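You operate a simulated robot arm through the tools that you are given. There is no shell and no other tool. Be economical: measure what you need, move in short steps, check, and stop when the job is done.

Carry out the task below with a simulated robot arm. There is one attempt and no reset: what you move stays moved.

Task
Iron the red patch on to the jeans under the pressing cloth.
Fine: heat as the jeans' care mark says; afterwards iron on its rest plate, switch off, cloth back.
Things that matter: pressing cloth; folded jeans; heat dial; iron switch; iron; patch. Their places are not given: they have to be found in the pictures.

The check looks at the end state, three seconds after you hand in, the way a careful person would. Anything else that was tipped, shoved, dropped, spilled or broken makes it a failure.

Robot
A 7-joint arm with a two-finger parallel gripper, fixed in place. Base frame: the origin is at the foot of the arm, x ahead of it, y to its left, z up. Readings come in cm, rad, newtons and seconds.
With the tool pointing down near the work surface it reaches from about 36 to 78 cm from the base axis. Its first joint turns from -2.897 to 2.897 rad. Payload 3.91 kg.
The TCP is the grasp point between the finger pads, 3 cm short of the fingertips. In the tool frame z runs along the fingers and y along their closing line. The gripper opens to 11 cm. The fingers are 2 cm wide and 1 cm thick; the gripper's body (4.8 by 11.2 cm) begins 5.5 cm behind the TCP.
Orientation is told as [roll, pitch, yaw] about the base's x, y, z axes, in that order, counted from this pose: with the fingers straight down and closing along the base's y, the tool's x points along the base's -x, its y along +y and its z along -z.

Tools
- The arm moves only by the tool arm_command. Its argument "increments" is a list that holds one entry, the list of rows, each a list of 7 numbers: the finger opening in cm, from 0 to 11, then the shift along the tool's x, y, z in cm, then the turn, a rotation vector about the tool's x, y, z in rad. In form: [[[gripper, x, y, z, wx, wy, wz], ...]]. A call has 1 to 10 rows; each row shifts and turns the commanded pose from where the row before left it, along the tool's axes as they then stand. A row lasts 0.2 s, in which the tool goes at most 5 cm and 0.15 rad; a call with a longer step from one row to the next is refused whole, and so is a gripper value outside its range. Where a pose cannot be reached the arm comes as near as it can. A force on the tool above 40 N (or 10 N above the force at the start of the call, whichever is more), or a blocked arm, ends the call early, and 0.2 s more pass. The fingers move at their own pace (about 15.3 cm/s each) and stop on an object; they squeeze with about 22 N. The grip force told is the motor's: it shows also when the fingers shut on nothing. Time passes only in rows, and 0.2 s behind the last, so rows that do not move let the fingers close. It gives the time, the measured TCP pose, the force on the tool (base axes), the opening and the grip force at its end, in the units of the frame above (readings bear some noise), and new pictures: "views" is both (left out), scene, wrist or none.
- Cameras (640 x 400 px; columns grow to the right, rows downward): "scene" is fixed at [22.43, 64.18, 159.7]; the picture's right is [-0.74, -0.68, 0.00], its down [-0.64, 0.70, -0.30] and it looks along [0.20, -0.22, -0.95] (base axes); focal length 296 px, centre (320, 200). "wrist" rides on the gripper at [-3.6, 0, -5.7] in the tool frame; the picture's right is [0.00, -1.00, 0.00], its down [0.97, 0.00, -0.24] and it looks along [0.24, 0.00, 0.97] (tool axes); focal length 218 px, centre (320, 200).
- raise_lower(by): slides the trunk up (or, below 0, down) by that many cm; the arm rides with it, the base frame stays. It gives what a move gives, with no picture.
- point_at(camera, pixels): for up to 12 pixels [column, row] of the newest picture of that camera ("zoom" is the newest enlarged one), the place [x, y, z] in the base frame of the surface seen there, good to about 0.2 cm, but the place of the scene camera against the robot may be out by one fixed shift of up to 2.5 cm in any direction. The clock stands still meanwhile.
- zoom(camera, box): a new picture of the part [left, top, right, bottom] of that camera's present view, enlarged. The clock stands still meanwhile.
- close_job(): hands the job in; it is judged then, once.

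Keep the steps short. Do not move on a guess: measure, check each grasp and each placing, and mend mistakes. In all there are 80 turns and 120 pictures (those below and enlarged ones count). Leave the gripper open and the arm clear of the work at the hand-in unless told otherwise, and finish with a single line.

The tools are called after ">>>" as a command line: name --argument value ..., lists and objects as JSON in quotes. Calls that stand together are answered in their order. arm_command: Moves the arm, as the interface text tells. Its arguments: {"type":"object","properties":{"increments":{"type":"array","items":{"type":"array","items":{"type":"array","items":{"type":"number"}}}},"views":{"type":"string","enum":["both","scene","wrist","none"]}},"required":["increments"]} The other tools are called the same way: raise_lower (by) slides the trunk up or down; point_at (camera, pixels) gives the place of the surface under pixels of a picture; zoom (camera, box) takes an enlarged picture of a part of a camera's view; close_job () hands the job in.

At the start:

```text
time_s: 0.0
position: [24.52, 43.59, 114.89]
ee_rot: [0.0, 0.003, 0.0]
force: [-0.3, 0.7, 0.5]
opening: 11.0
grip_force: 0.1
trunk travel left (down, up): [-55.0, 6.0]
```

scene: 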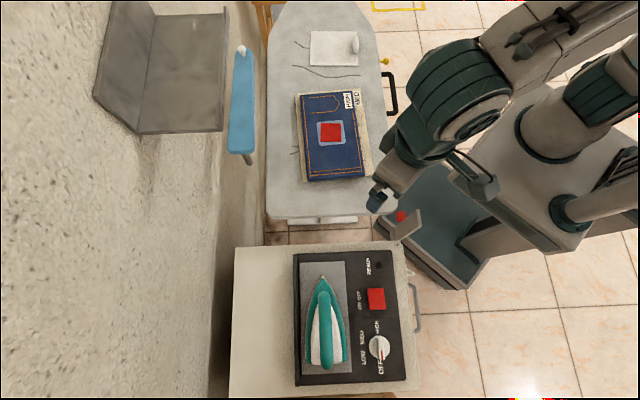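
wrist: 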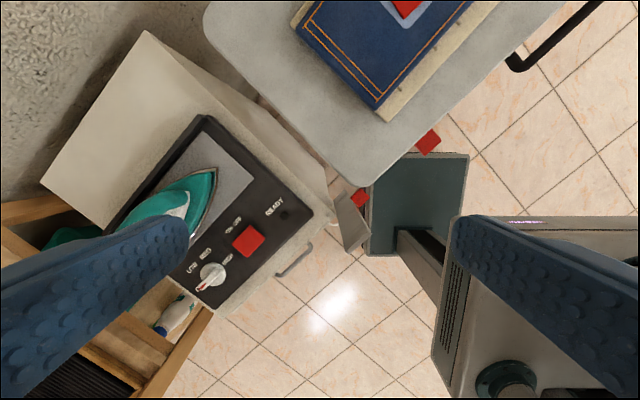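

I see an ironing board with jeans and the patch near (330,133), a white cloth near (333,48), and an iron on a station with a dial and a switch. I'll zoom in to read the labels.

>>> zoom --camera "scene" --box '[260, 10, 420, 210]'

>>> zoom --camera "scene" --box '[280, 240, 430, 395]'

>>> point_at --camera "scene" --pixels '[[330, 133], [313, 35], [354, 43], [315, 62], [324, 290], [376, 299], [379, 346], [375, 265], [400, 330], [345, 270], [380, 375], [370, 170]]'

```text
2.00 times, centred on (340, 110) of scene
```

zoom: 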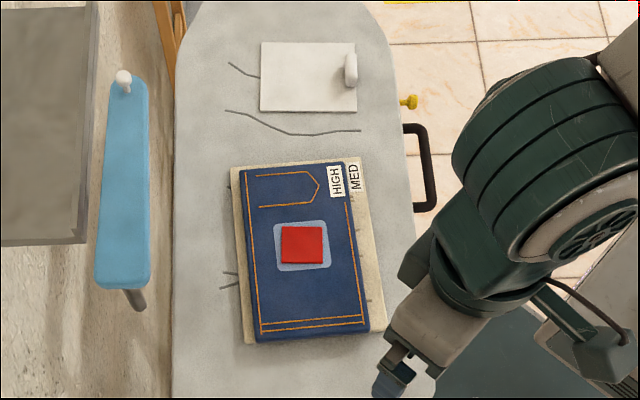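

```text
2.58 times, centred on (355, 318) of scene
```

zoom: 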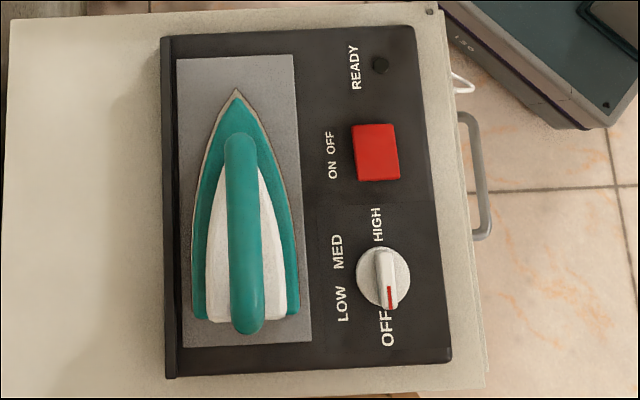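

```text
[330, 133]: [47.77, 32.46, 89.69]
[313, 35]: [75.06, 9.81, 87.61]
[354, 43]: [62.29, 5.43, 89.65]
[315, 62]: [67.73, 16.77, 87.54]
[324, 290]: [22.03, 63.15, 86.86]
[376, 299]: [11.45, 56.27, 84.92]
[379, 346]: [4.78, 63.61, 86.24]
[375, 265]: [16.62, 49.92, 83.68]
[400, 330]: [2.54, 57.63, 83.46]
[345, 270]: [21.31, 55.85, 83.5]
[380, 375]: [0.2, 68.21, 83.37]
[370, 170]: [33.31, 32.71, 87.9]
```

I'll look closer at the labels, the dial and the switch.

>>> zoom --camera "scene" --box '[325, 80, 375, 112]'

>>> zoom --camera "scene" --box '[350, 315, 400, 385]'

>>> zoom --camera "scene" --box '[300, 20, 372, 70]'

>>> zoom --camera "scene" --box '[350, 255, 400, 320]'

```text
12.50 times, centred on (350, 96) of scene
```

zoom: 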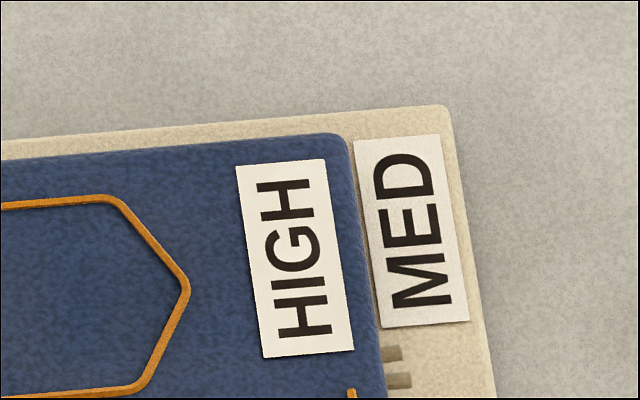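

```text
5.71 times, centred on (375, 350) of scene
```

zoom: 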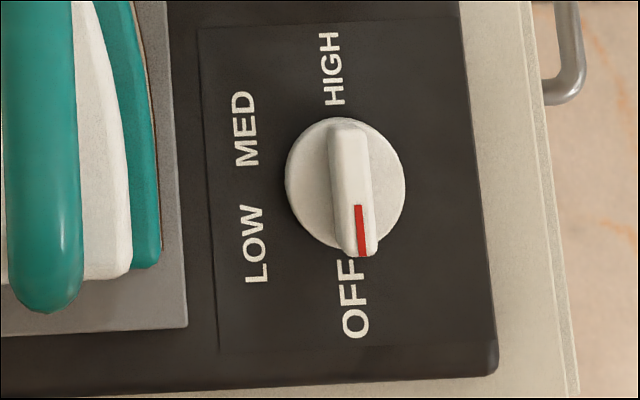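

```text
8.00 times, centred on (336, 45) of scene
```

zoom: 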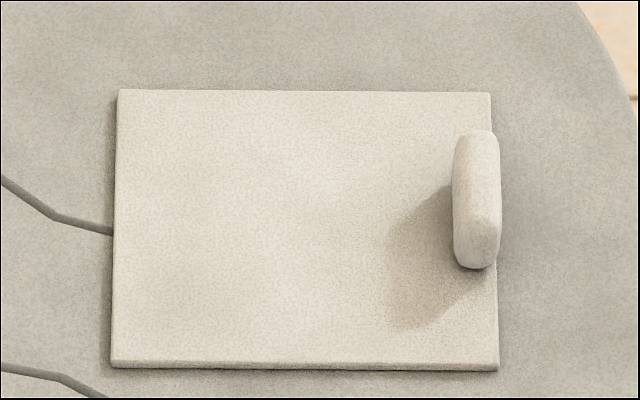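

```text
6.15 times, centred on (375, 288) of scene
```

zoom: 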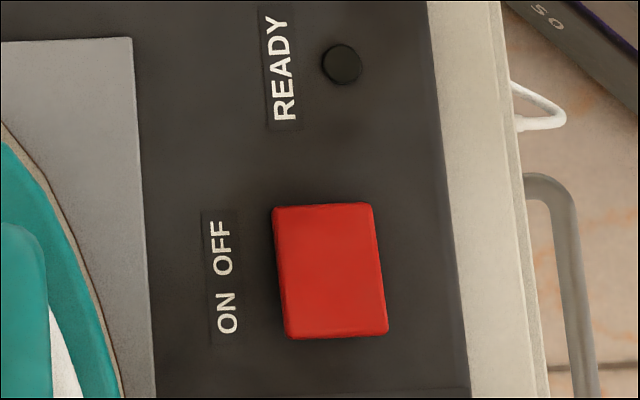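

The jeans' own mark says HIGH (the MED mark belongs to the towel underneath). The dial points to OFF. I'll measure the station with the wrist camera, which has no fixed shift.

>>> point_at --camera "wrist" --pixels '[[211, 272], [206, 284], [218, 264], [248, 240], [241, 251], [258, 231], [275, 207], [222, 221], [235, 160], [206, 118], [205, 185], [428, 141]]'

>>> zoom --camera "wrist" --box '[160, 170, 310, 300]'

>>> point_at --camera "scene" --pixels '[[376, 299], [378, 342], [380, 354], [381, 348], [374, 289], [379, 309], [378, 265], [323, 276], [323, 300], [325, 325], [327, 360], [310, 362]]'

```text
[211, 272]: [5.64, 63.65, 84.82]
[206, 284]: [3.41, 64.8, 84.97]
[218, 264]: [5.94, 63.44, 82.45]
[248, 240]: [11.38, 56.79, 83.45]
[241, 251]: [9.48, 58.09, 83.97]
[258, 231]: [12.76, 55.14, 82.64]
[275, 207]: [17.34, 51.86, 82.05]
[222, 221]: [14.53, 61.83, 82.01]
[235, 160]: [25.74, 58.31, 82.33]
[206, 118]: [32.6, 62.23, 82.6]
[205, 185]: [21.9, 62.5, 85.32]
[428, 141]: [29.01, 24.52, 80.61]
```

```text
3.08 times, centred on (235, 235) of wrist
```

zoom: 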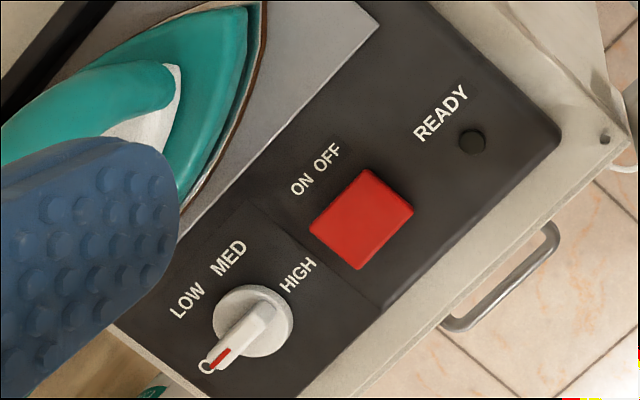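

```text
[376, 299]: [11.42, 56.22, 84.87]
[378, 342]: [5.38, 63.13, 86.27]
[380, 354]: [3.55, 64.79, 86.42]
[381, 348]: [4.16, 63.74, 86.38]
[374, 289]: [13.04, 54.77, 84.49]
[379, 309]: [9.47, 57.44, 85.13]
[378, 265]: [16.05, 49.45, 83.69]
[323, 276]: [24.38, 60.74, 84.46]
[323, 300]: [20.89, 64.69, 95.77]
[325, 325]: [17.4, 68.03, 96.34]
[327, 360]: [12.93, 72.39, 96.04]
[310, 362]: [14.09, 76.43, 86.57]
```

The OFF end of the rocker is down (z 82.6, against 84.0 at the ON end), so the iron is off. I'll move above the dial first, without turning.

>>> arm_command --increments '[[[11, 2.44, 2.49, 1.86, 0, 0, 0], [11, 2.44, 2.49, 1.86, 0, 0, 0], [11, 2.44, 2.49, 1.86, 0, 0, 0], [11, 2.44, 2.49, 1.86, 0, 0, 0], [11, 2.44, 2.49, 1.86, 0, 0, 0], [11, 2.44, 2.49, 1.86, 0, 0, 0], [11, 2.44, 2.49, 1.86, 0, 0, 0], [11, 2.44, 2.49, 1.86, 0, 0, 0]]]' --views "none"

>>> arm_command --increments '[[[11, 0, 0, 0, 0, 0, 0.131], [11, 0, 0, 0, 0, 0, 0.131], [11, 0, 0, 0, 0, 0, 0.131], [11, 0, 0, 0, 0, 0, 0.131], [11, 0, 0, 0, 0, 0, 0.131], [11, 0, 0, 0, 0, 0, 0.131]]]' --views "wrist"

```text
time_s: 1.8
position: [4.95, 63.55, 100.19]
ee_rot: [0.001, 0.005, 0.001]
force: [-0.2, 0.9, -0.9]
opening: 11.01
grip_force: 0.1
trunk travel left (down, up): [-55.0, 6.0]
```

```text
time_s: 3.2
position: [5.12, 63.59, 100.08]
ee_rot: [-0.001, 0.002, -0.79]
force: [0.2, -0.6, -0.1]
opening: 11.01
grip_force: 0.1
trunk travel left (down, up): [-55.0, 6.0]
```

wrist: 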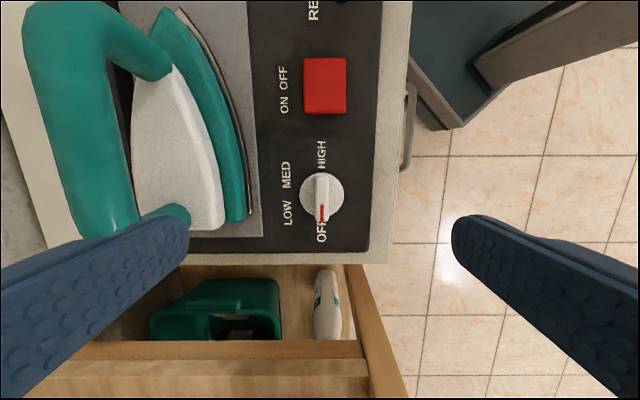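

The tool is square to the panel. Now I'll measure the dial.

>>> point_at --camera "wrist" --pixels '[[322, 180], [322, 216], [322, 200], [304, 195], [340, 195], [322, 165], [310, 112], [340, 70], [330, 100], [215, 200], [322, 156], [350, 200]]'

>>> zoom --camera "wrist" --box '[260, 130, 380, 250]'

```text
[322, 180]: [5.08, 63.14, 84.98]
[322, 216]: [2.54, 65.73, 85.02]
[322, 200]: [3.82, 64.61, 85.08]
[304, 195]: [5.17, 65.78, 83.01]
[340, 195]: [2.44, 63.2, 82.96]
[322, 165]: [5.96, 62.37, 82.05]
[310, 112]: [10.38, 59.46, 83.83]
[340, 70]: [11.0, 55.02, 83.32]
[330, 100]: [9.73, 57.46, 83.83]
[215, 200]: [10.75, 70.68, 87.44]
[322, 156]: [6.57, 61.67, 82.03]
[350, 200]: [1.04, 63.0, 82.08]
```

```text
3.33 times, centred on (320, 190) of wrist
```

zoom: 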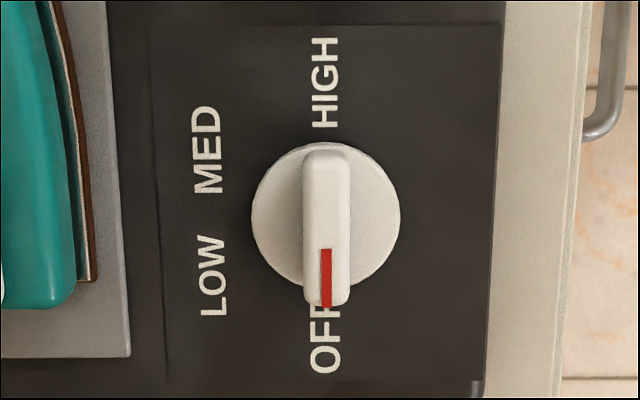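

The knob bar is centred at about (3.83, 64.5), its top is at z 85.1 and its disc is at z 83. I'll go down with a 5 cm opening to TCP z 86.4.

>>> arm_command --increments '[[[5, 0.8, -0.14, 3, 0, 0, 0], [5, 0.75, -0.13, 3, 0, 0, 0], [5, 0, 0, 3, 0, 0, 0], [5, 0, 0, 2, 0, 0, 0], [5, 0, 0, 1.5, 0, 0, 0], [5, 0, 0, 1.2, 0, 0, 0], [5, 0, 0, 0, 0, 0, 0]]]' --views "wrist"

```text
time_s: 4.8
position: [3.59, 64.61, 86.32]
ee_rot: [-0.003, 0.002, -0.787]
force: [0.3, -0.5, 0.2]
opening: 5.02
grip_force: 0.0
trunk travel left (down, up): [-55.0, 6.0]
```

wrist: 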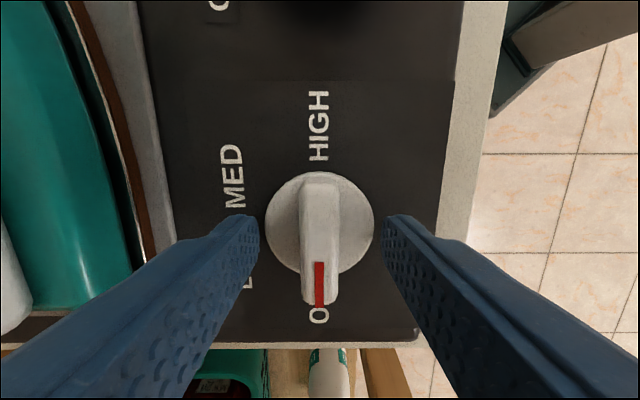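

The knob sits between the fingers. I'll close and turn clockwise (seen from above) by about 60°.

>>> arm_command --increments '[[[0, 0, 0, 0, 0, 0, 0], [0, 0, 0, 0, 0, 0, 0], [0, 0, 0, 0, 0, 0, 0], [0, 0, 0, 0, 0, 0, 0.15], [0, 0, 0, 0, 0, 0, 0.15], [0, 0, 0, 0, 0, 0, 0.15], [0, 0, 0, 0, 0, 0, 0.15], [0, 0, 0, 0, 0, 0, 0.15], [0, 0, 0, 0, 0, 0, 0.15], [0, 0, 0, 0, 0, 0, 0.15]]]' --views "wrist"

```text
time_s: 7.0
position: [3.74, 64.67, 86.26]
ee_rot: [-0.003, 0.0, -1.84]
force: [1.4, 11.5, -3.0]
opening: 1.43
grip_force: 45.3
trunk travel left (down, up): [-55.0, 6.0]
```

wrist: 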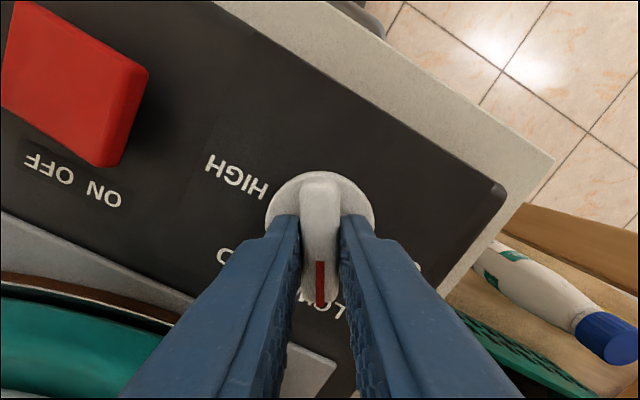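

The knob turns with the fingers and points at LOW. I'll turn another 60°.

>>> arm_command --increments '[[[0, 0, 0, 0, 0, 0, 0.15], [0, 0, 0, 0, 0, 0, 0.15], [0, 0, 0, 0, 0, 0, 0.15], [0, 0, 0, 0, 0, 0, 0.15], [0, 0, 0, 0, 0, 0, 0.15], [0, 0, 0, 0, 0, 0, 0.15], [0, 0, 0, 0, 0, 0, 0.15]]]' --views "wrist"

```text
time_s: 7.3
position: [3.98, 64.83, 86.53]
ee_rot: [-0.04, -0.012, -1.9]
force: [-9.4, 10.9, -6.9]
opening: 1.42
grip_force: 45.0
trunk travel left (down, up): [-55.0, 6.0]
stopped in row 1: the force on the tool passed its limit (the readings are from after the stop); the commanded pose is now the measured one
```

wrist: 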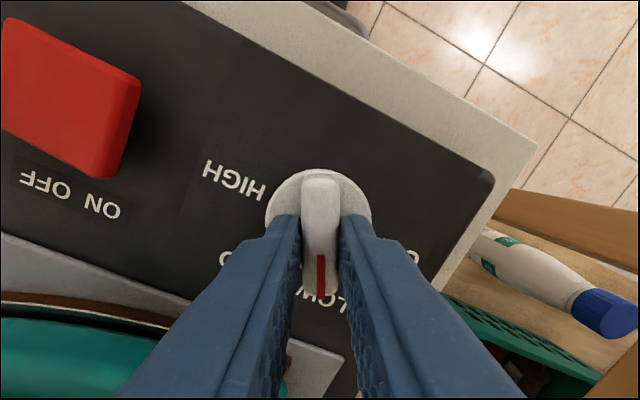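

A joint limit stopped the turn with the pointer near LOW. I'll let go, lift, take out the small tilt and rotate back by about 180° to grasp the bar again.

>>> arm_command --increments '[[[5, 0, 0, 0, 0, 0, 0], [5, 0, 0, 0, 0, 0, 0], [5, 0, 0, -2, 0, 0, 0], [5, 0, 0, -2, -0.04, 0.012, 0], [5, 0, 0, 0, 0, 0, -0.15], [5, 0, 0, 0, 0, 0, -0.15], [5, 0, 0, 0, 0, 0, -0.15], [5, 0, 0, 0, 0, 0, -0.15], [5, 0, 0, 0, 0, 0, -0.15], [5, 0, 0, 0, 0, 0, -0.15]]]' --views "none"

>>> arm_command --increments '[[[5, 0, 0, 0, 0, 0, -0.15], [5, 0, 0, 0, 0, 0, -0.15], [5, 0, 0, 0, 0, 0, -0.15], [5, 0, 0, 0, 0, 0, -0.15], [5, 0, 0, 0, 0, 0, -0.15], [5, 0, 0, 0, 0, 0, -0.15], [5, 0, 0, 0, 0, 0, -0.15], [5, 0, 0, 0, 0, 0, -0.15], [5, 0, 0, 0, 0, 0, -0.15], [5, 0, 0, 0, 0, 0, -0.15]]]' --views "none"

>>> arm_command --increments '[[[5, 0, 0, 0, 0, 0, -0.15], [5, 0, 0, 0, 0, 0, -0.15], [5, 0, 0, 0, 0, 0, -0.15], [5, 0, 0, 0, 0, 0, -0.15], [5, 0, 0, 0, 0, 0, -0.14], [5, 0, 0, 0, 0, 0, 0]]]' --views "wrist"

```text
time_s: 9.5
position: [4.27, 64.47, 90.72]
ee_rot: [0.001, -0.002, -1.001]
force: [1.1, 0.2, 0.6]
opening: 5.0
grip_force: 0.1
trunk travel left (down, up): [-55.0, 6.0]
```

```text
time_s: 11.7
position: [4.35, 64.63, 90.79]
ee_rot: [-0.003, -0.003, 0.497]
force: [0.6, 0.5, 0.1]
opening: 5.0
grip_force: 0.1
trunk travel left (down, up): [-55.0, 6.0]
```

```text
time_s: 13.1
position: [4.31, 64.67, 90.71]
ee_rot: [-0.004, 0.0, 1.236]
force: [0.7, 0.6, 0.5]
opening: 5.03
grip_force: 0.0
trunk travel left (down, up): [-55.0, 6.0]
```

wrist: 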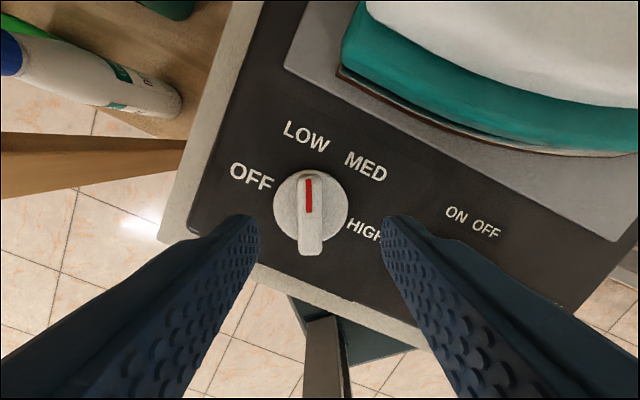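

The bar is aligned with the fingers. I'll shift to the knob centre, go down and close.

>>> arm_command --increments '[[[5, 0.32, 0.4, 1, 0, 0, 0], [5, 0, 0, 1.5, 0, 0, 0], [5, 0, 0, 1.8, 0, 0, 0], [5, 0, 0, 0, 0, 0, 0], [0, 0, 0, 0, 0, 0, 0], [0, 0, 0, 0, 0, 0, 0], [0, 0, 0, 0, 0, 0, 0]]]' --views "none"

>>> arm_command --increments '[[[0, 0, 0, 0, 0, 0, 0.145], [0, 0, 0, 0, 0, 0, 0.145], [0, 0, 0, 0, 0, 0, 0.145], [0, 0, 0, 0, 0, 0, 0.145], [0, 0, 0, 0, 0, 0, 0.145], [0, 0, 0, 0, 0, 0, 0.145], [0, 0, 0, 0, 0, 0, 0.145], [0, 0, 0, 0, 0, 0, 0.145], [0, 0, 0, 0, 0, 0, 0.145], [0, 0, 0, 0, 0, 0, 0.145]]]' --views "none"

>>> arm_command --increments '[[[0, 0, 0, 0, 0, 0, 0.145], [0, 0, 0, 0, 0, 0, 0.145], [0, 0, 0, 0, 0, 0, 0.145], [0, 0, 0, 0, 0, 0, 0.138], [0, 0, 0, 0, 0, 0, 0]]]' --views "wrist"

```text
time_s: 14.7
position: [3.78, 64.46, 86.5]
ee_rot: [-0.002, 0.0, 1.236]
force: [-10.6, 5.6, -1.1]
opening: 1.36
grip_force: 45.1
trunk travel left (down, up): [-55.0, 6.0]
```

```text
time_s: 16.9
position: [3.66, 64.56, 86.42]
ee_rot: [0.002, -0.004, -0.219]
force: [-18.3, 17.7, 12.8]
opening: 1.4
grip_force: 45.3
trunk travel left (down, up): [-55.0, 6.0]
```

```text
time_s: 18.1
position: [3.8, 64.56, 86.46]
ee_rot: [0.005, -0.003, -0.792]
force: [-18.5, 18.2, 14.5]
opening: 1.39
grip_force: 45.7
trunk travel left (down, up): [-55.0, 6.0]
```

wrist: 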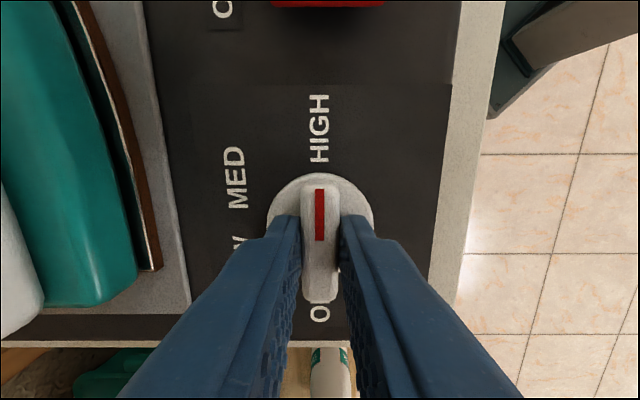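

The pointer is on HIGH. I'll let go, lift, close the fingers and move above the ON end of the rocker, at about (9.95, 58.1).

>>> arm_command --increments '[[[4, 0, 0, 0, 0, 0, 0], [4, 0, 0, 0, 0, 0, 0], [4, 0, 0, -3, 0, 0, 0], [4, 0, 0, -3, 0, 0, 0], [0, -4.5, -0.11, 0, 0, 0, 0], [0, -4.42, -0.11, 0, 0, 0, 0], [0, 0, 0, 2, 0, 0, 0], [0, 0, 0, 0, 0, 0, 0]]]' --views "both"

```text
time_s: 19.9
position: [10.05, 57.93, 90.43]
ee_rot: [0.002, -0.004, -0.79]
force: [-0.4, 0.2, 0.6]
opening: 0.0
grip_force: 22.0
trunk travel left (down, up): [-55.0, 6.0]
```

scene: 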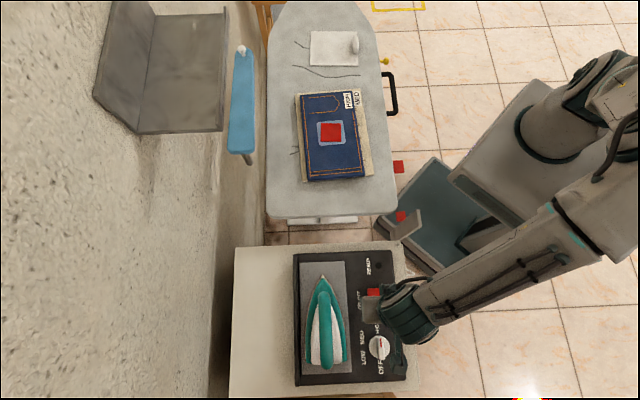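
wrist: 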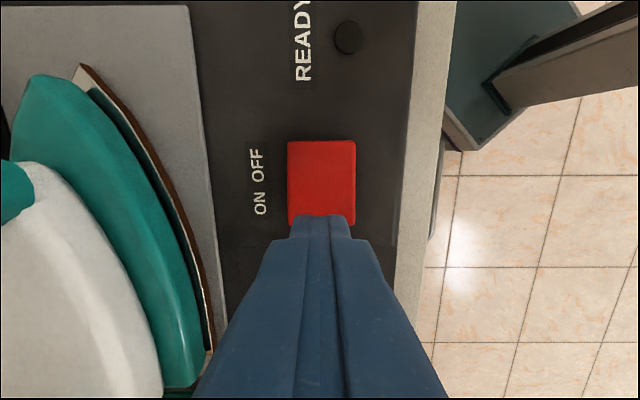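

Pressing down in small steps.

>>> arm_command --increments '[[[0, 0, 0, 1.5, 0, 0, 0], [0, 0, 0, 1.0, 0, 0, 0], [0, 0, 0, 0.7, 0, 0, 0], [0, 0, 0, 0.5, 0, 0, 0], [0, 0, 0, 0.5, 0, 0, 0], [0, 0, 0, 0.4, 0, 0, 0]]]' --views "wrist"

```text
time_s: 21.3
position: [9.96, 58.28, 86.54]
ee_rot: [0.011, 0.007, -0.787]
force: [-2.4, -1.9, 16.1]
opening: 0.01
grip_force: 22.0
trunk travel left (down, up): [-55.0, 6.0]
stopped in row 6: the force on the tool passed its limit (the readings are from after the stop); the commanded pose is now the measured one
```

wrist: 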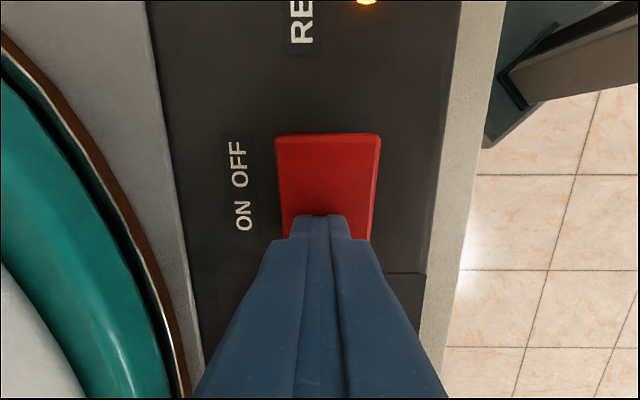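

The rocker flipped and the READY lamp glows. I'll lift clear, check the lamp and switch, and start toward the cloth.

>>> arm_command --increments '[[[0, 0, 0, -3, 0, 0, 0], [0, 0, 0, -5, 0, 0, 0], [0, 0, 0, -5, 0, 0, 0], [3, 0, 0, -5, 0, 0, 0], [5, 0, 0, 0, 0, 0, 0]]]' --views "wrist"

>>> arm_command --increments '[[[5, -4.7, 0, 0, 0, 0, 0], [5, -4.7, 0, 0, 0, 0, 0], [5, -4.7, 0, 0, 0, 0, 0], [5, -4.7, 0, 0, 0, 0, 0], [5, -4.7, 0, 0, 0, 0, 0], [5, -4.7, 0, 0, 0, 0, 0], [5, -4.7, 0, 0, 0, 0, 0], [5, 0, 0, 0, 0, 0, 0]]]' --views "wrist"

```text
time_s: 22.5
position: [9.84, 58.07, 104.44]
ee_rot: [0.008, 0.003, -0.787]
force: [-0.3, -0.3, -0.2]
opening: 5.02
grip_force: 0.1
trunk travel left (down, up): [-55.0, 6.0]
```

wrist: 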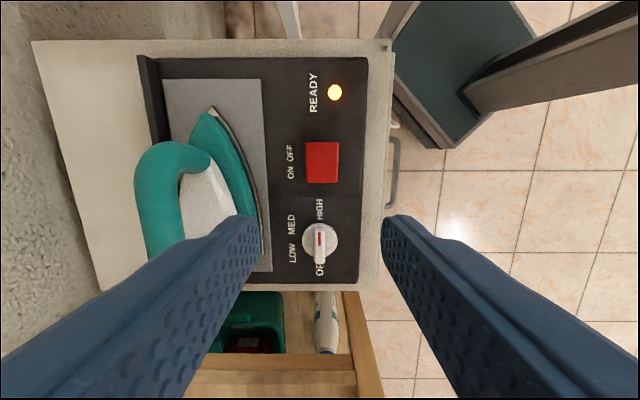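

```text
time_s: 24.3
position: [33.16, 34.7, 104.1]
ee_rot: [0.008, 0.003, -0.787]
force: [-0.4, -0.5, 0.2]
opening: 5.02
grip_force: 0.1
trunk travel left (down, up): [-55.0, 6.0]
```

wrist: 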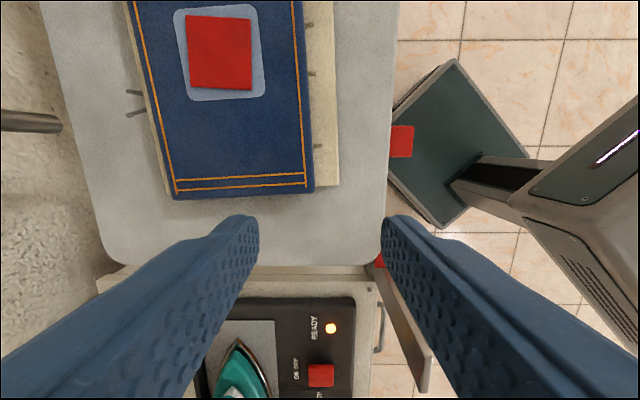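

The READY lamp is lit and the switch is ON. I'll measure the patch and jeans here.

>>> point_at --camera "wrist" --pixels '[[186, 17], [250, 18], [252, 90], [189, 88], [219, 52], [180, 100], [265, 96], [178, 12], [300, 190], [173, 196], [330, 180], [100, 180]]'

>>> arm_command --increments '[[[5, -4.7, 0, 0, 0, 0, 0], [5, -4.7, 0, 0, 0, 0, 0], [5, -4.7, 0, 0, 0, 0, 0], [5, -4.7, 0, 0, 0, 0, 0], [5, -4.7, 0, 0, 0, 0, 0], [5, -4.7, 0, 0, 0, 0, 0], [5, -4.0, 0, 0, 0, 0, 0], [5, 0, 0, 0, 0, 0, 0]]]' --views "wrist"

```text
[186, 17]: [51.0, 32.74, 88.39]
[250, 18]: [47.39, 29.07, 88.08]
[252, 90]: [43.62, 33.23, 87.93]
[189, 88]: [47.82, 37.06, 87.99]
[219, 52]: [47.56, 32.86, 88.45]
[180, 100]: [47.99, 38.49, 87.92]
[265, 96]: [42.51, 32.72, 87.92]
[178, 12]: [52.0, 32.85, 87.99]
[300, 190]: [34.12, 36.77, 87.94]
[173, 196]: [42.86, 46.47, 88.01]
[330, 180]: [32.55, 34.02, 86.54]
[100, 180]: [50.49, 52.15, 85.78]
```

```text
time_s: 26.1
position: [55.77, 11.84, 104.2]
ee_rot: [0.007, 0.004, -0.787]
force: [-0.1, 0.2, -0.7]
opening: 5.0
grip_force: 0.0
trunk travel left (down, up): [-55.0, 6.0]
```

wrist: 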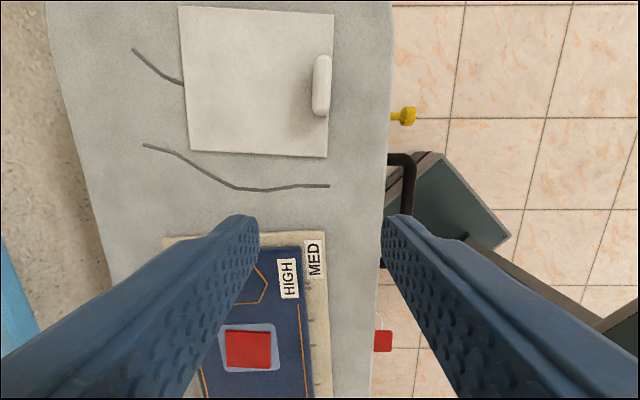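

Patch centre is about (47.5, 33.0) with the jeans' top at z 88.0. Now I'll measure the cloth and its tab.

>>> point_at --camera "wrist" --pixels '[[322, 85], [322, 60], [321, 108], [181, 8], [333, 16], [191, 150], [325, 155], [255, 80], [330, 85], [360, 85], [248, 349], [170, 100]]'

>>> zoom --camera "wrist" --box '[160, 0, 400, 180]'

>>> zoom --camera "scene" --box '[300, 20, 372, 70]'

```text
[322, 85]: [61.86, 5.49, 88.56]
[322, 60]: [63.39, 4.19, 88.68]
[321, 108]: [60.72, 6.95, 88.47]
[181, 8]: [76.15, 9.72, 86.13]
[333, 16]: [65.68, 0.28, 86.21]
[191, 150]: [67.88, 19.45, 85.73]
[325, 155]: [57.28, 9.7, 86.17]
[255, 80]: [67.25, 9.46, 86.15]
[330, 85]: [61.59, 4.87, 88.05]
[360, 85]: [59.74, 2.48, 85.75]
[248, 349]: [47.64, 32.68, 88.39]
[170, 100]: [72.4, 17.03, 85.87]
```

```text
2.22 times, centred on (280, 90) of wrist
```

zoom: 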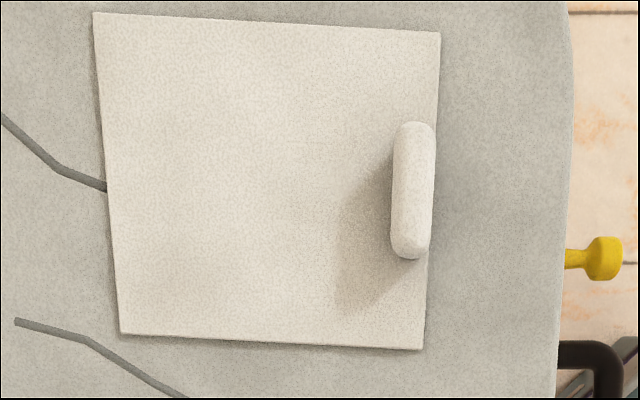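

```text
8.00 times, centred on (336, 45) of scene
```

zoom: 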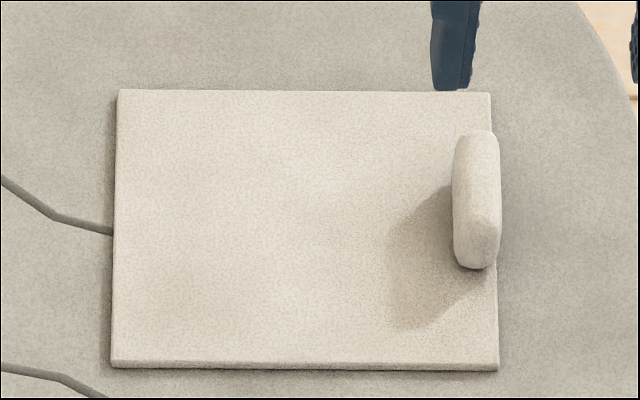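

The tab is centred at (61.95, 5.55) with its top at z 88.6, and the cloth centre is (66.75, 9.7). I'll go over the tab and down in two stages.

>>> arm_command --increments '[[[5, -4.4, -0.04, 0, 0, 0, 0], [5, -4.4, -0.04, 0, 0, 0, 0], [5, 0, 0, 4, 0, 0, 0], [5, 0, 0, 4, 0, 0, 0], [5, 0, 0, 2, 0, 0, 0], [5, 0, 0, 0, 0, 0, 0]]]' --views "wrist"

```text
time_s: 27.5
position: [62.11, 5.53, 94.2]
ee_rot: [0.008, 0.004, -0.787]
force: [-0.2, 0.5, 0.0]
opening: 5.01
grip_force: 0.1
trunk travel left (down, up): [-55.0, 6.0]
```

wrist: 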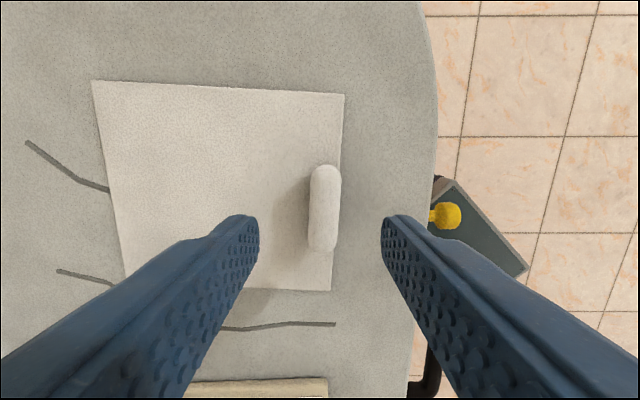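

The tab is centred between the fingers. I'll descend to z 89.6 and close.

>>> arm_command --increments '[[[5, 0, 0, 2, 0, 0, 0], [5, 0, 0, 1.5, 0, 0, 0], [5, 0, 0, 1.1, 0, 0, 0], [5, 0, 0, 0, 0, 0, 0], [0, 0, 0, 0, 0, 0, 0], [0, 0, 0, 0, 0, 0, 0], [0, 0, 0, 0, 0, 0, 0]]]' --views "wrist"

```text
time_s: 29.1
position: [62.13, 5.54, 89.44]
ee_rot: [0.007, 0.004, -0.787]
force: [-0.1, 0.3, 0.9]
opening: 1.63
grip_force: 21.7
trunk travel left (down, up): [-55.0, 6.0]
```

wrist: 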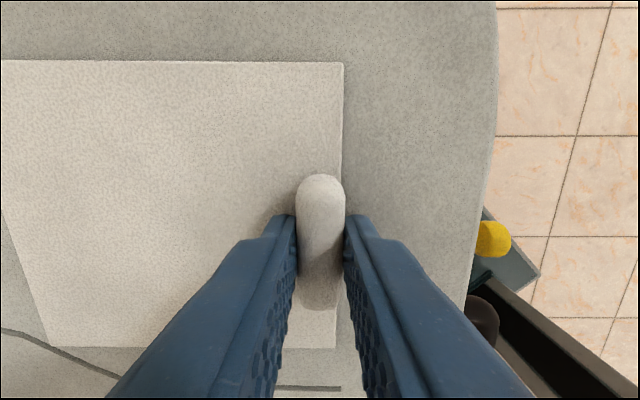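

Gripped at 1.63 cm. I'll lift 8 cm and check.

>>> arm_command --increments '[[[0, 0, 0, -1, 0, 0, 0], [0, 0, 0, -2, 0, 0, 0], [0, 0, 0, -2.5, 0, 0, 0], [0, 0, 0, -2.5, 0, 0, 0], [0, 0, 0, 0, 0, 0, 0]]]' --views "both"

```text
time_s: 30.3
position: [62.15, 5.79, 97.59]
ee_rot: [0.007, 0.002, -0.789]
force: [0.2, -0.1, -1.0]
opening: 1.61
grip_force: 21.4
trunk travel left (down, up): [-55.0, 6.0]
```

scene: 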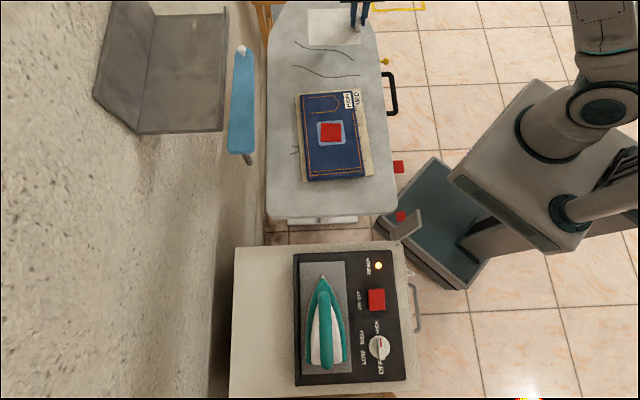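
wrist: 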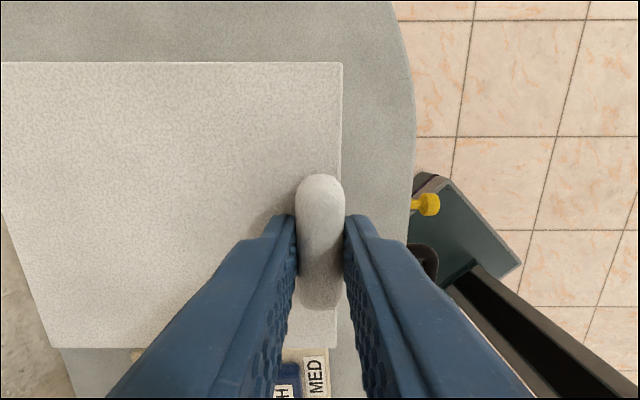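

The cloth is held firm and level. I'll measure its corners relative to the hand.

>>> point_at --camera "wrist" --pixels '[[341, 65], [335, 345], [54, 345], [4, 65], [4, 200]]'

```text
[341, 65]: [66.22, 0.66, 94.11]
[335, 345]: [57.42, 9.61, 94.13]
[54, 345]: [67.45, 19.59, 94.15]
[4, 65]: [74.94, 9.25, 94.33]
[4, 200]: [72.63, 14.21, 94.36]
```

The cloth centre is (4.7, 4.3) from the hand. I'll carry it over the patch so that the hand comes to (42.4, 28.3).

>>> arm_command --increments '[[[0, 3, 0.2, 0, 0, 0, 0], [0, 4, 0.25, 0, 0, 0, 0], [0, 4, 0.25, 0, 0, 0, 0], [0, 4, 0.25, 0, 0, 0, 0], [0, 4, 0.25, 0, 0, 0, 0], [0, 4, 0.25, 0, 0, 0, 0], [0, 4, 0.25, 0, 0, 0, 0], [0, 2.9, 0.25, 0, 0, 0, 0.05], [0, 0, 0, 0, 0, 0, 0]]]' --views "both"

```text
time_s: 32.3
position: [42.33, 28.49, 97.64]
ee_rot: [0.006, 0.003, -0.837]
force: [0.3, 0.2, -0.9]
opening: 1.61
grip_force: 22.2
trunk travel left (down, up): [-55.0, 6.0]
```

scene: 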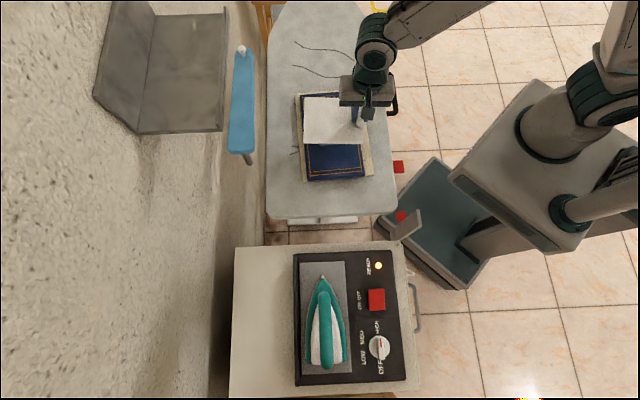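
wrist: 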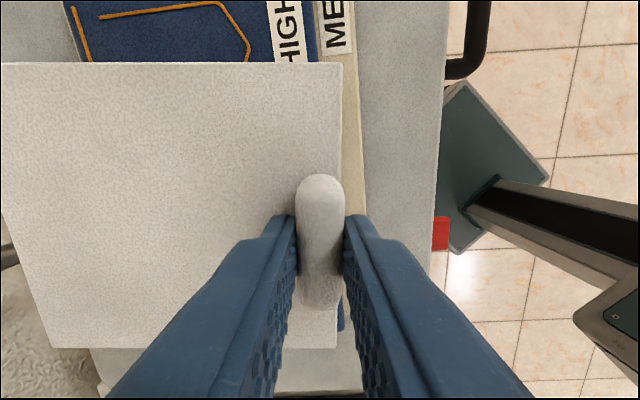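

The position is good. I'll lower to contact, expected at TCP z 92.

>>> arm_command --increments '[[[0, 0, 0, 2, 0, 0, 0], [0, 0, 0, 1.5, 0, 0, 0], [0, 0, 0, 1.0, 0, 0, 0], [0, 0, 0, 0.6, 0, 0, 0], [0, 0, 0, 0.4, 0, 0, 0], [0, 0, 0, 0.2, 0, 0, 0], [0, 0, 0, 0, 0, 0, 0]]]' --views "none"

```text
time_s: 33.9
position: [42.39, 28.41, 91.96]
ee_rot: [0.009, 0.005, -0.837]
force: [-0.3, -0.6, 7.9]
opening: 1.61
grip_force: 22.4
trunk travel left (down, up): [-55.0, 6.0]
```

Contact (7.9 N). I'll open to 3.5 cm, go straight up and look.

>>> arm_command --increments '[[[3.5, 0, 0, 0, 0, 0, 0], [3.5, 0, 0, 0, 0, 0, 0], [3.5, 0, 0, -1.5, 0, 0, 0], [3.5, 0, 0, -3, 0, 0, 0], [4, 0, 0, -5, 0, 0, 0], [4, 0, 0, -5, 0, 0, 0], [4, 4, 0, -3, 0, 0, -0.05], [4, 4, 0, 0, 0, 0, 0], [4, 4, 0, 0, 0, 0, 0]]]' --views "both"

```text
time_s: 35.9
position: [33.9, 37.0, 109.49]
ee_rot: [0.008, 0.002, -0.787]
force: [0.3, 0.2, 0.9]
opening: 4.0
grip_force: 0.0
trunk travel left (down, up): [-55.0, 6.0]
```

scene: 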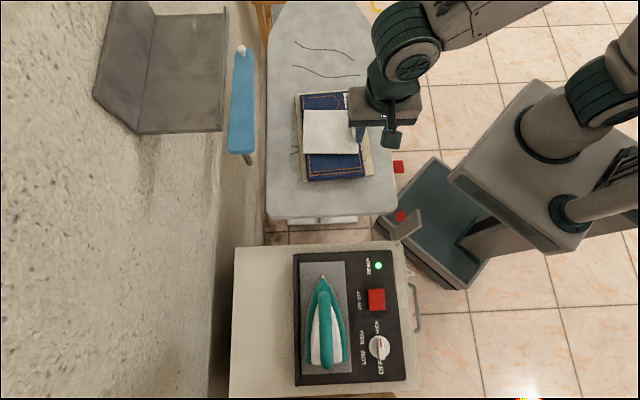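
wrist: 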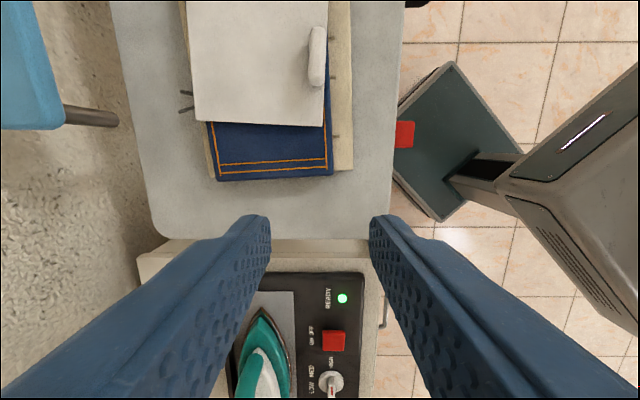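

The READY lamp is now green and the cloth lies over the patch. I'll measure the cloth as it lies, then move above the iron.

>>> point_at --camera "wrist" --pixels '[[196, 118], [321, 122], [316, 55], [326, 5], [250, 60], [190, 5]]'

>>> arm_command --increments '[[[4, 4.28, 1.29, -0.5, 0, 0, 0], [4, 4.28, 1.29, -0.5, 0, 0, 0], [4, 4.28, 1.29, -0.5, 0, 0, 0], [6, 4.28, 1.29, -0.5, 0, 0, 0], [6, 4.28, 1.29, 0, 0, 0, 0], [6, 4.28, 1.29, 0, 0, 0, 0], [6, 4.28, 1.29, 0, 0, 0, 0], [6, 3, 1.29, 0, 0, 0, 0], [6, 0, 0, 0, 0, 0, 0]]]' --views "wrist"

```text
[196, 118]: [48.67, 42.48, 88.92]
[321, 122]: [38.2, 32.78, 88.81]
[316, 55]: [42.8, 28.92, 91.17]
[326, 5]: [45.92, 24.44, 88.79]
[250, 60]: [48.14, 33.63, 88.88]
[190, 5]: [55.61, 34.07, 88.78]
```

```text
time_s: 37.9
position: [18.05, 67.61, 111.65]
ee_rot: [0.006, 0.002, -0.788]
force: [-0.6, -0.6, 0.3]
opening: 6.0
grip_force: 0.0
trunk travel left (down, up): [-55.0, 6.0]
```

wrist: 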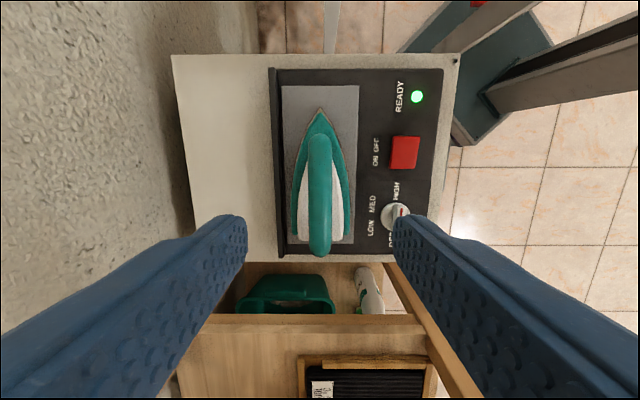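

Cloth covers the patch with margin all round. Now the iron handle.

>>> point_at --camera "wrist" --pixels '[[320, 145], [320, 175], [320, 200], [320, 235], [320, 252], [320, 112], [310, 190], [330, 190], [294, 236], [350, 236], [285, 90], [357, 90]]'

>>> zoom --camera "wrist" --box '[260, 60, 460, 270]'

>>> point_at --camera "wrist" --pixels '[[283, 240], [355, 240], [300, 160], [345, 160], [353, 236], [290, 237]]'

```text
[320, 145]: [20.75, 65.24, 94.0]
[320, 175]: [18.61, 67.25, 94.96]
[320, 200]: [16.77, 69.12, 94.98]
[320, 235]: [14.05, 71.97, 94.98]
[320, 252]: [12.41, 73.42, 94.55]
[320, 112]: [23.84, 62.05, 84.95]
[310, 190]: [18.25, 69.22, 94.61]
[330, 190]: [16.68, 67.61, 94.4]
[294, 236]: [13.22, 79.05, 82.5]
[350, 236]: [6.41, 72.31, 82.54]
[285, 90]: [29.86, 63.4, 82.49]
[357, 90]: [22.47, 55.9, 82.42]
```

```text
1.90 times, centred on (360, 165) of wrist
```

zoom: 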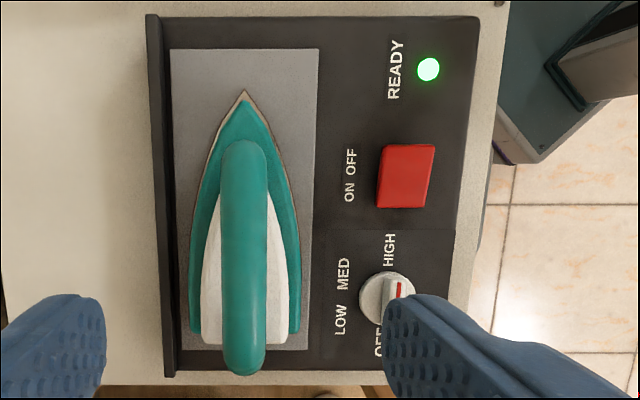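

```text
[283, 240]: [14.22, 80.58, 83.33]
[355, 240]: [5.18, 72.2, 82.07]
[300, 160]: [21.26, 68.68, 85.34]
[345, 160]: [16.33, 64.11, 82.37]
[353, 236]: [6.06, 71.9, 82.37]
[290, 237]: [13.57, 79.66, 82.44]
```

The handle runs along my tool x, with its top at z 95.0 and its middle at (16.8, 69.15). I'll go down in stages.

>>> arm_command --increments '[[[6, 1, 0.1, 4, 0, 0, 0], [6, 1, 0.1, 4, 0, 0, 0], [6, 0, 0, 3, 0, 0, 0], [6, 0, 0, 0, 0, 0, 0]]]' --views "wrist"

```text
time_s: 38.9
position: [16.89, 69.15, 100.57]
ee_rot: [0.006, 0.004, -0.788]
force: [0.3, 1.0, -0.5]
opening: 6.02
grip_force: 0.0
trunk travel left (down, up): [-55.0, 6.0]
```

wrist: 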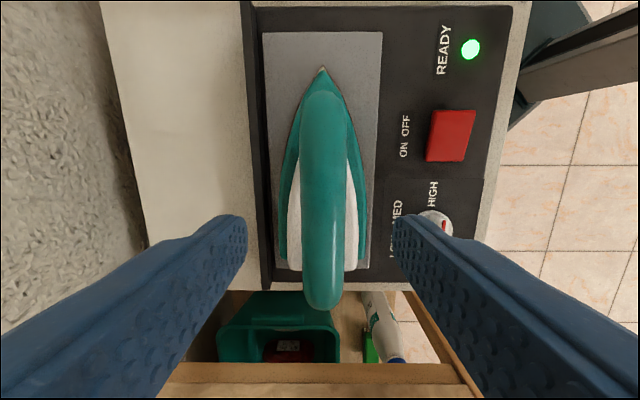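

Aligned. I'll record the iron's tip and heel for the return, then descend and close.

>>> point_at --camera "wrist" --pixels '[[322, 67], [322, 73], [283, 266], [364, 264], [280, 255], [367, 255], [263, 35], [382, 35]]'

>>> arm_command --increments '[[[6, 0, 0, 3, 0, 0, 0], [6, 0, 0, 2.5, 0, 0, 0], [6, 0, 0, 1.8, 0, 0, 0], [6, 0, 0, 0, 0, 0, 0], [0, 0, 0, 0, 0, 0, 0], [0, 0, 0, 0, 0, 0, 0], [0, 0, 0, 0, 0, 0, 0]]]' --views "wrist"

```text
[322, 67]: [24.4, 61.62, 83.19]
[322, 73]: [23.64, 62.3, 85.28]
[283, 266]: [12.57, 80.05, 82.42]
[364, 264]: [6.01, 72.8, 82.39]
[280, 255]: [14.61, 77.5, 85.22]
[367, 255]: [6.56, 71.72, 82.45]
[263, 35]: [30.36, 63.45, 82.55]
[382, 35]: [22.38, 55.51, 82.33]
```

```text
time_s: 40.5
position: [16.92, 69.18, 93.41]
ee_rot: [0.005, 0.003, -0.787]
force: [0.0, 0.5, -0.2]
opening: 2.66
grip_force: 21.7
trunk travel left (down, up): [-55.0, 6.0]
```

wrist: 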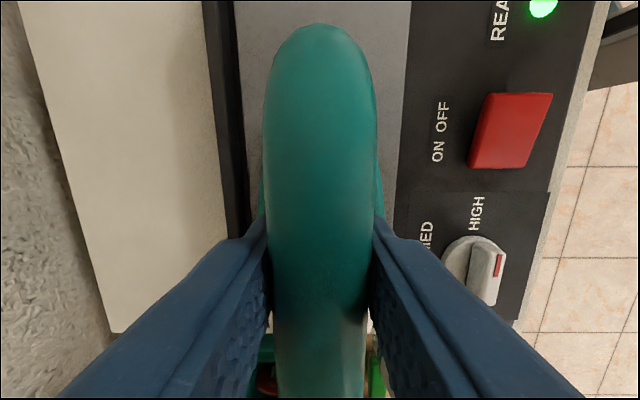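

Gripped at 2.66 cm. I'll lift 2 cm gently and check the load and tilt.

>>> arm_command --increments '[[[0, 0, 0, -0.5, 0, 0, 0], [0, 0, 0, -0.7, 0, 0, 0], [0, 0, 0, -0.8, 0, 0, 0], [0, 0, 0, 0, 0, 0, 0]]]' --views "both"

```text
time_s: 41.5
position: [16.94, 69.09, 95.32]
ee_rot: [0.006, 0.001, -0.787]
force: [0.1, -0.1, -7.3]
opening: 2.67
grip_force: 22.0
trunk travel left (down, up): [-55.0, 6.0]
```

scene: 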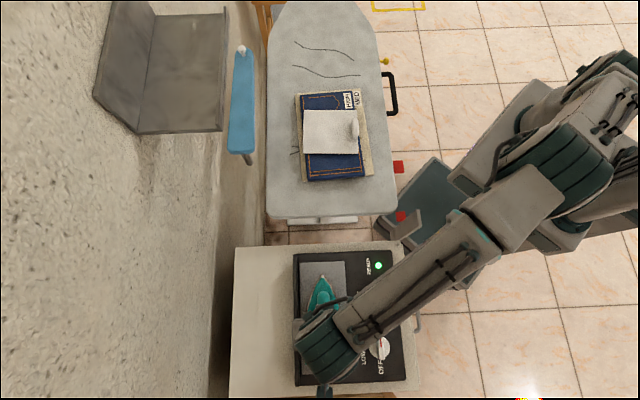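
wrist: 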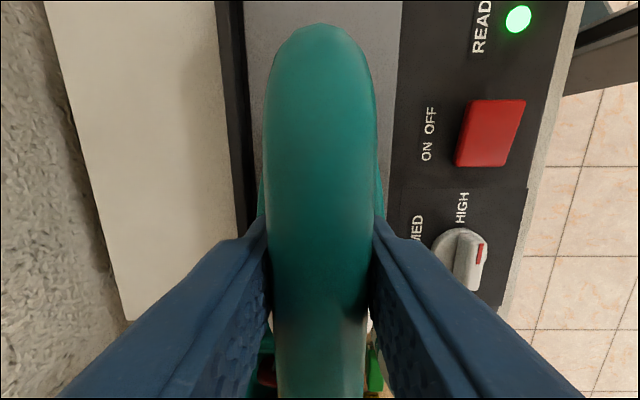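

Load is 7.3 N and it hangs level. I'll raise it to z 106 and carry it toward the board with gentle ramping.

>>> arm_command --increments '[[[0, 0, 0, -2, 0, 0, 0], [0, 0, 0, -3, 0, 0, 0], [0, 0, 0, -3, 0, 0, 0], [0, 0, 0, -2.5, 0, 0, 0], [0, -1, -0.1, 0, 0, 0, 0], [0, -2.2, -0.2, 0, 0, 0, 0], [0, -3.2, -0.3, 0, 0, 0, 0], [0, -3.8, -0.3, 0, 0, 0, 0], [0, -3.8, -0.3, 0, 0, 0, 0], [0, -3.8, -0.3, 0, 0, 0, 0]]]' --views "none"

>>> arm_command --increments '[[[0, -3.8, -0.3, 0, 0, 0, 0], [0, -3.8, -0.3, 0, 0, 0, 0], [0, -3.8, -0.3, 0, 0, 0, 0], [0, -3.8, -0.3, 0, 0, 0, 0], [0, -3.5, -0.3, 0, 0, 0, 0], [0, -3.2, -0.3, 0, 0, 0, 0], [0, -3.2, -0.3, 0, 0, 0, 0], [0, -2.5, -0.2, 0, 0, 0, 0], [0, -1.3, -0.1, 0, 0, 0, 0], [0, 0, 0, 0, 0, 0, 0]]]' --views "both"

```text
time_s: 43.7
position: [28.5, 55.33, 105.73]
ee_rot: [0.007, 0.004, -0.787]
force: [-0.9, 0.8, -8.8]
opening: 2.66
grip_force: 21.8
trunk travel left (down, up): [-55.0, 6.0]
```

```text
time_s: 45.9
position: [47.09, 33.24, 105.6]
ee_rot: [0.004, 0.004, -0.786]
force: [0.3, -0.1, -8.2]
opening: 2.69
grip_force: 22.6
trunk travel left (down, up): [-55.0, 6.0]
```

scene: 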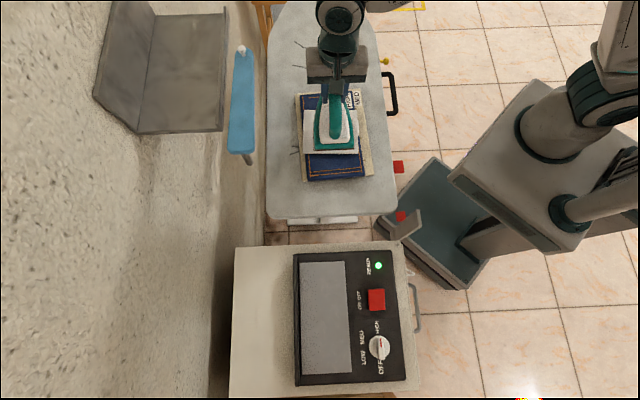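
wrist: 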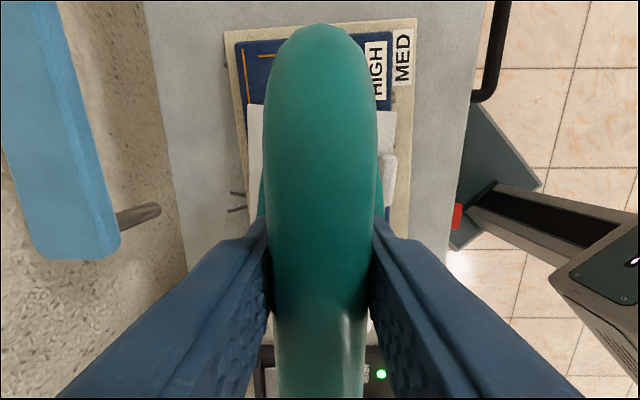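

Over the cloth, with clearance to the tab. I'll lower slowly until contact, expected at TCP z 99.7.

>>> arm_command --increments '[[[0, -0.3, 0.3, 1.5, 0, 0, 0], [0, 0, 0, 2, 0, 0, 0], [0, 0, 0, 1.2, 0, 0, 0], [0, 0, 0, 0.5, 0, 0, 0], [0, 0, 0, 0.3, 0, 0, 0], [0, 0, 0, 0.2, 0, 0, 0], [0, 0, 0, 0.2, 0, 0, 0], [0, 0, 0, 0, 0, 0, 0]]]' --views "scene"

```text
time_s: 47.7
position: [47.45, 33.27, 99.79]
ee_rot: [0.008, 0.005, -0.789]
force: [-0.2, 0.0, -5.2]
opening: 2.68
grip_force: 21.6
trunk travel left (down, up): [-55.0, 6.0]
```

scene: 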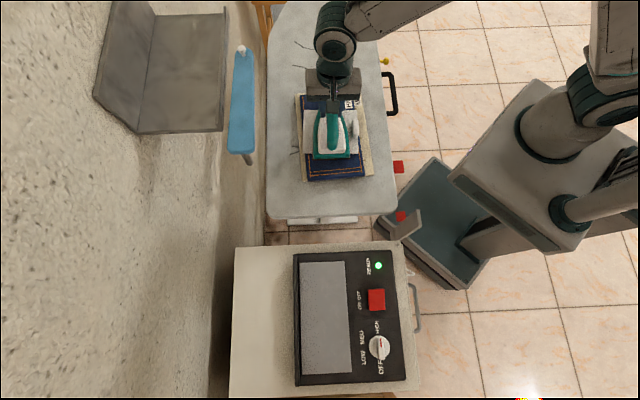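

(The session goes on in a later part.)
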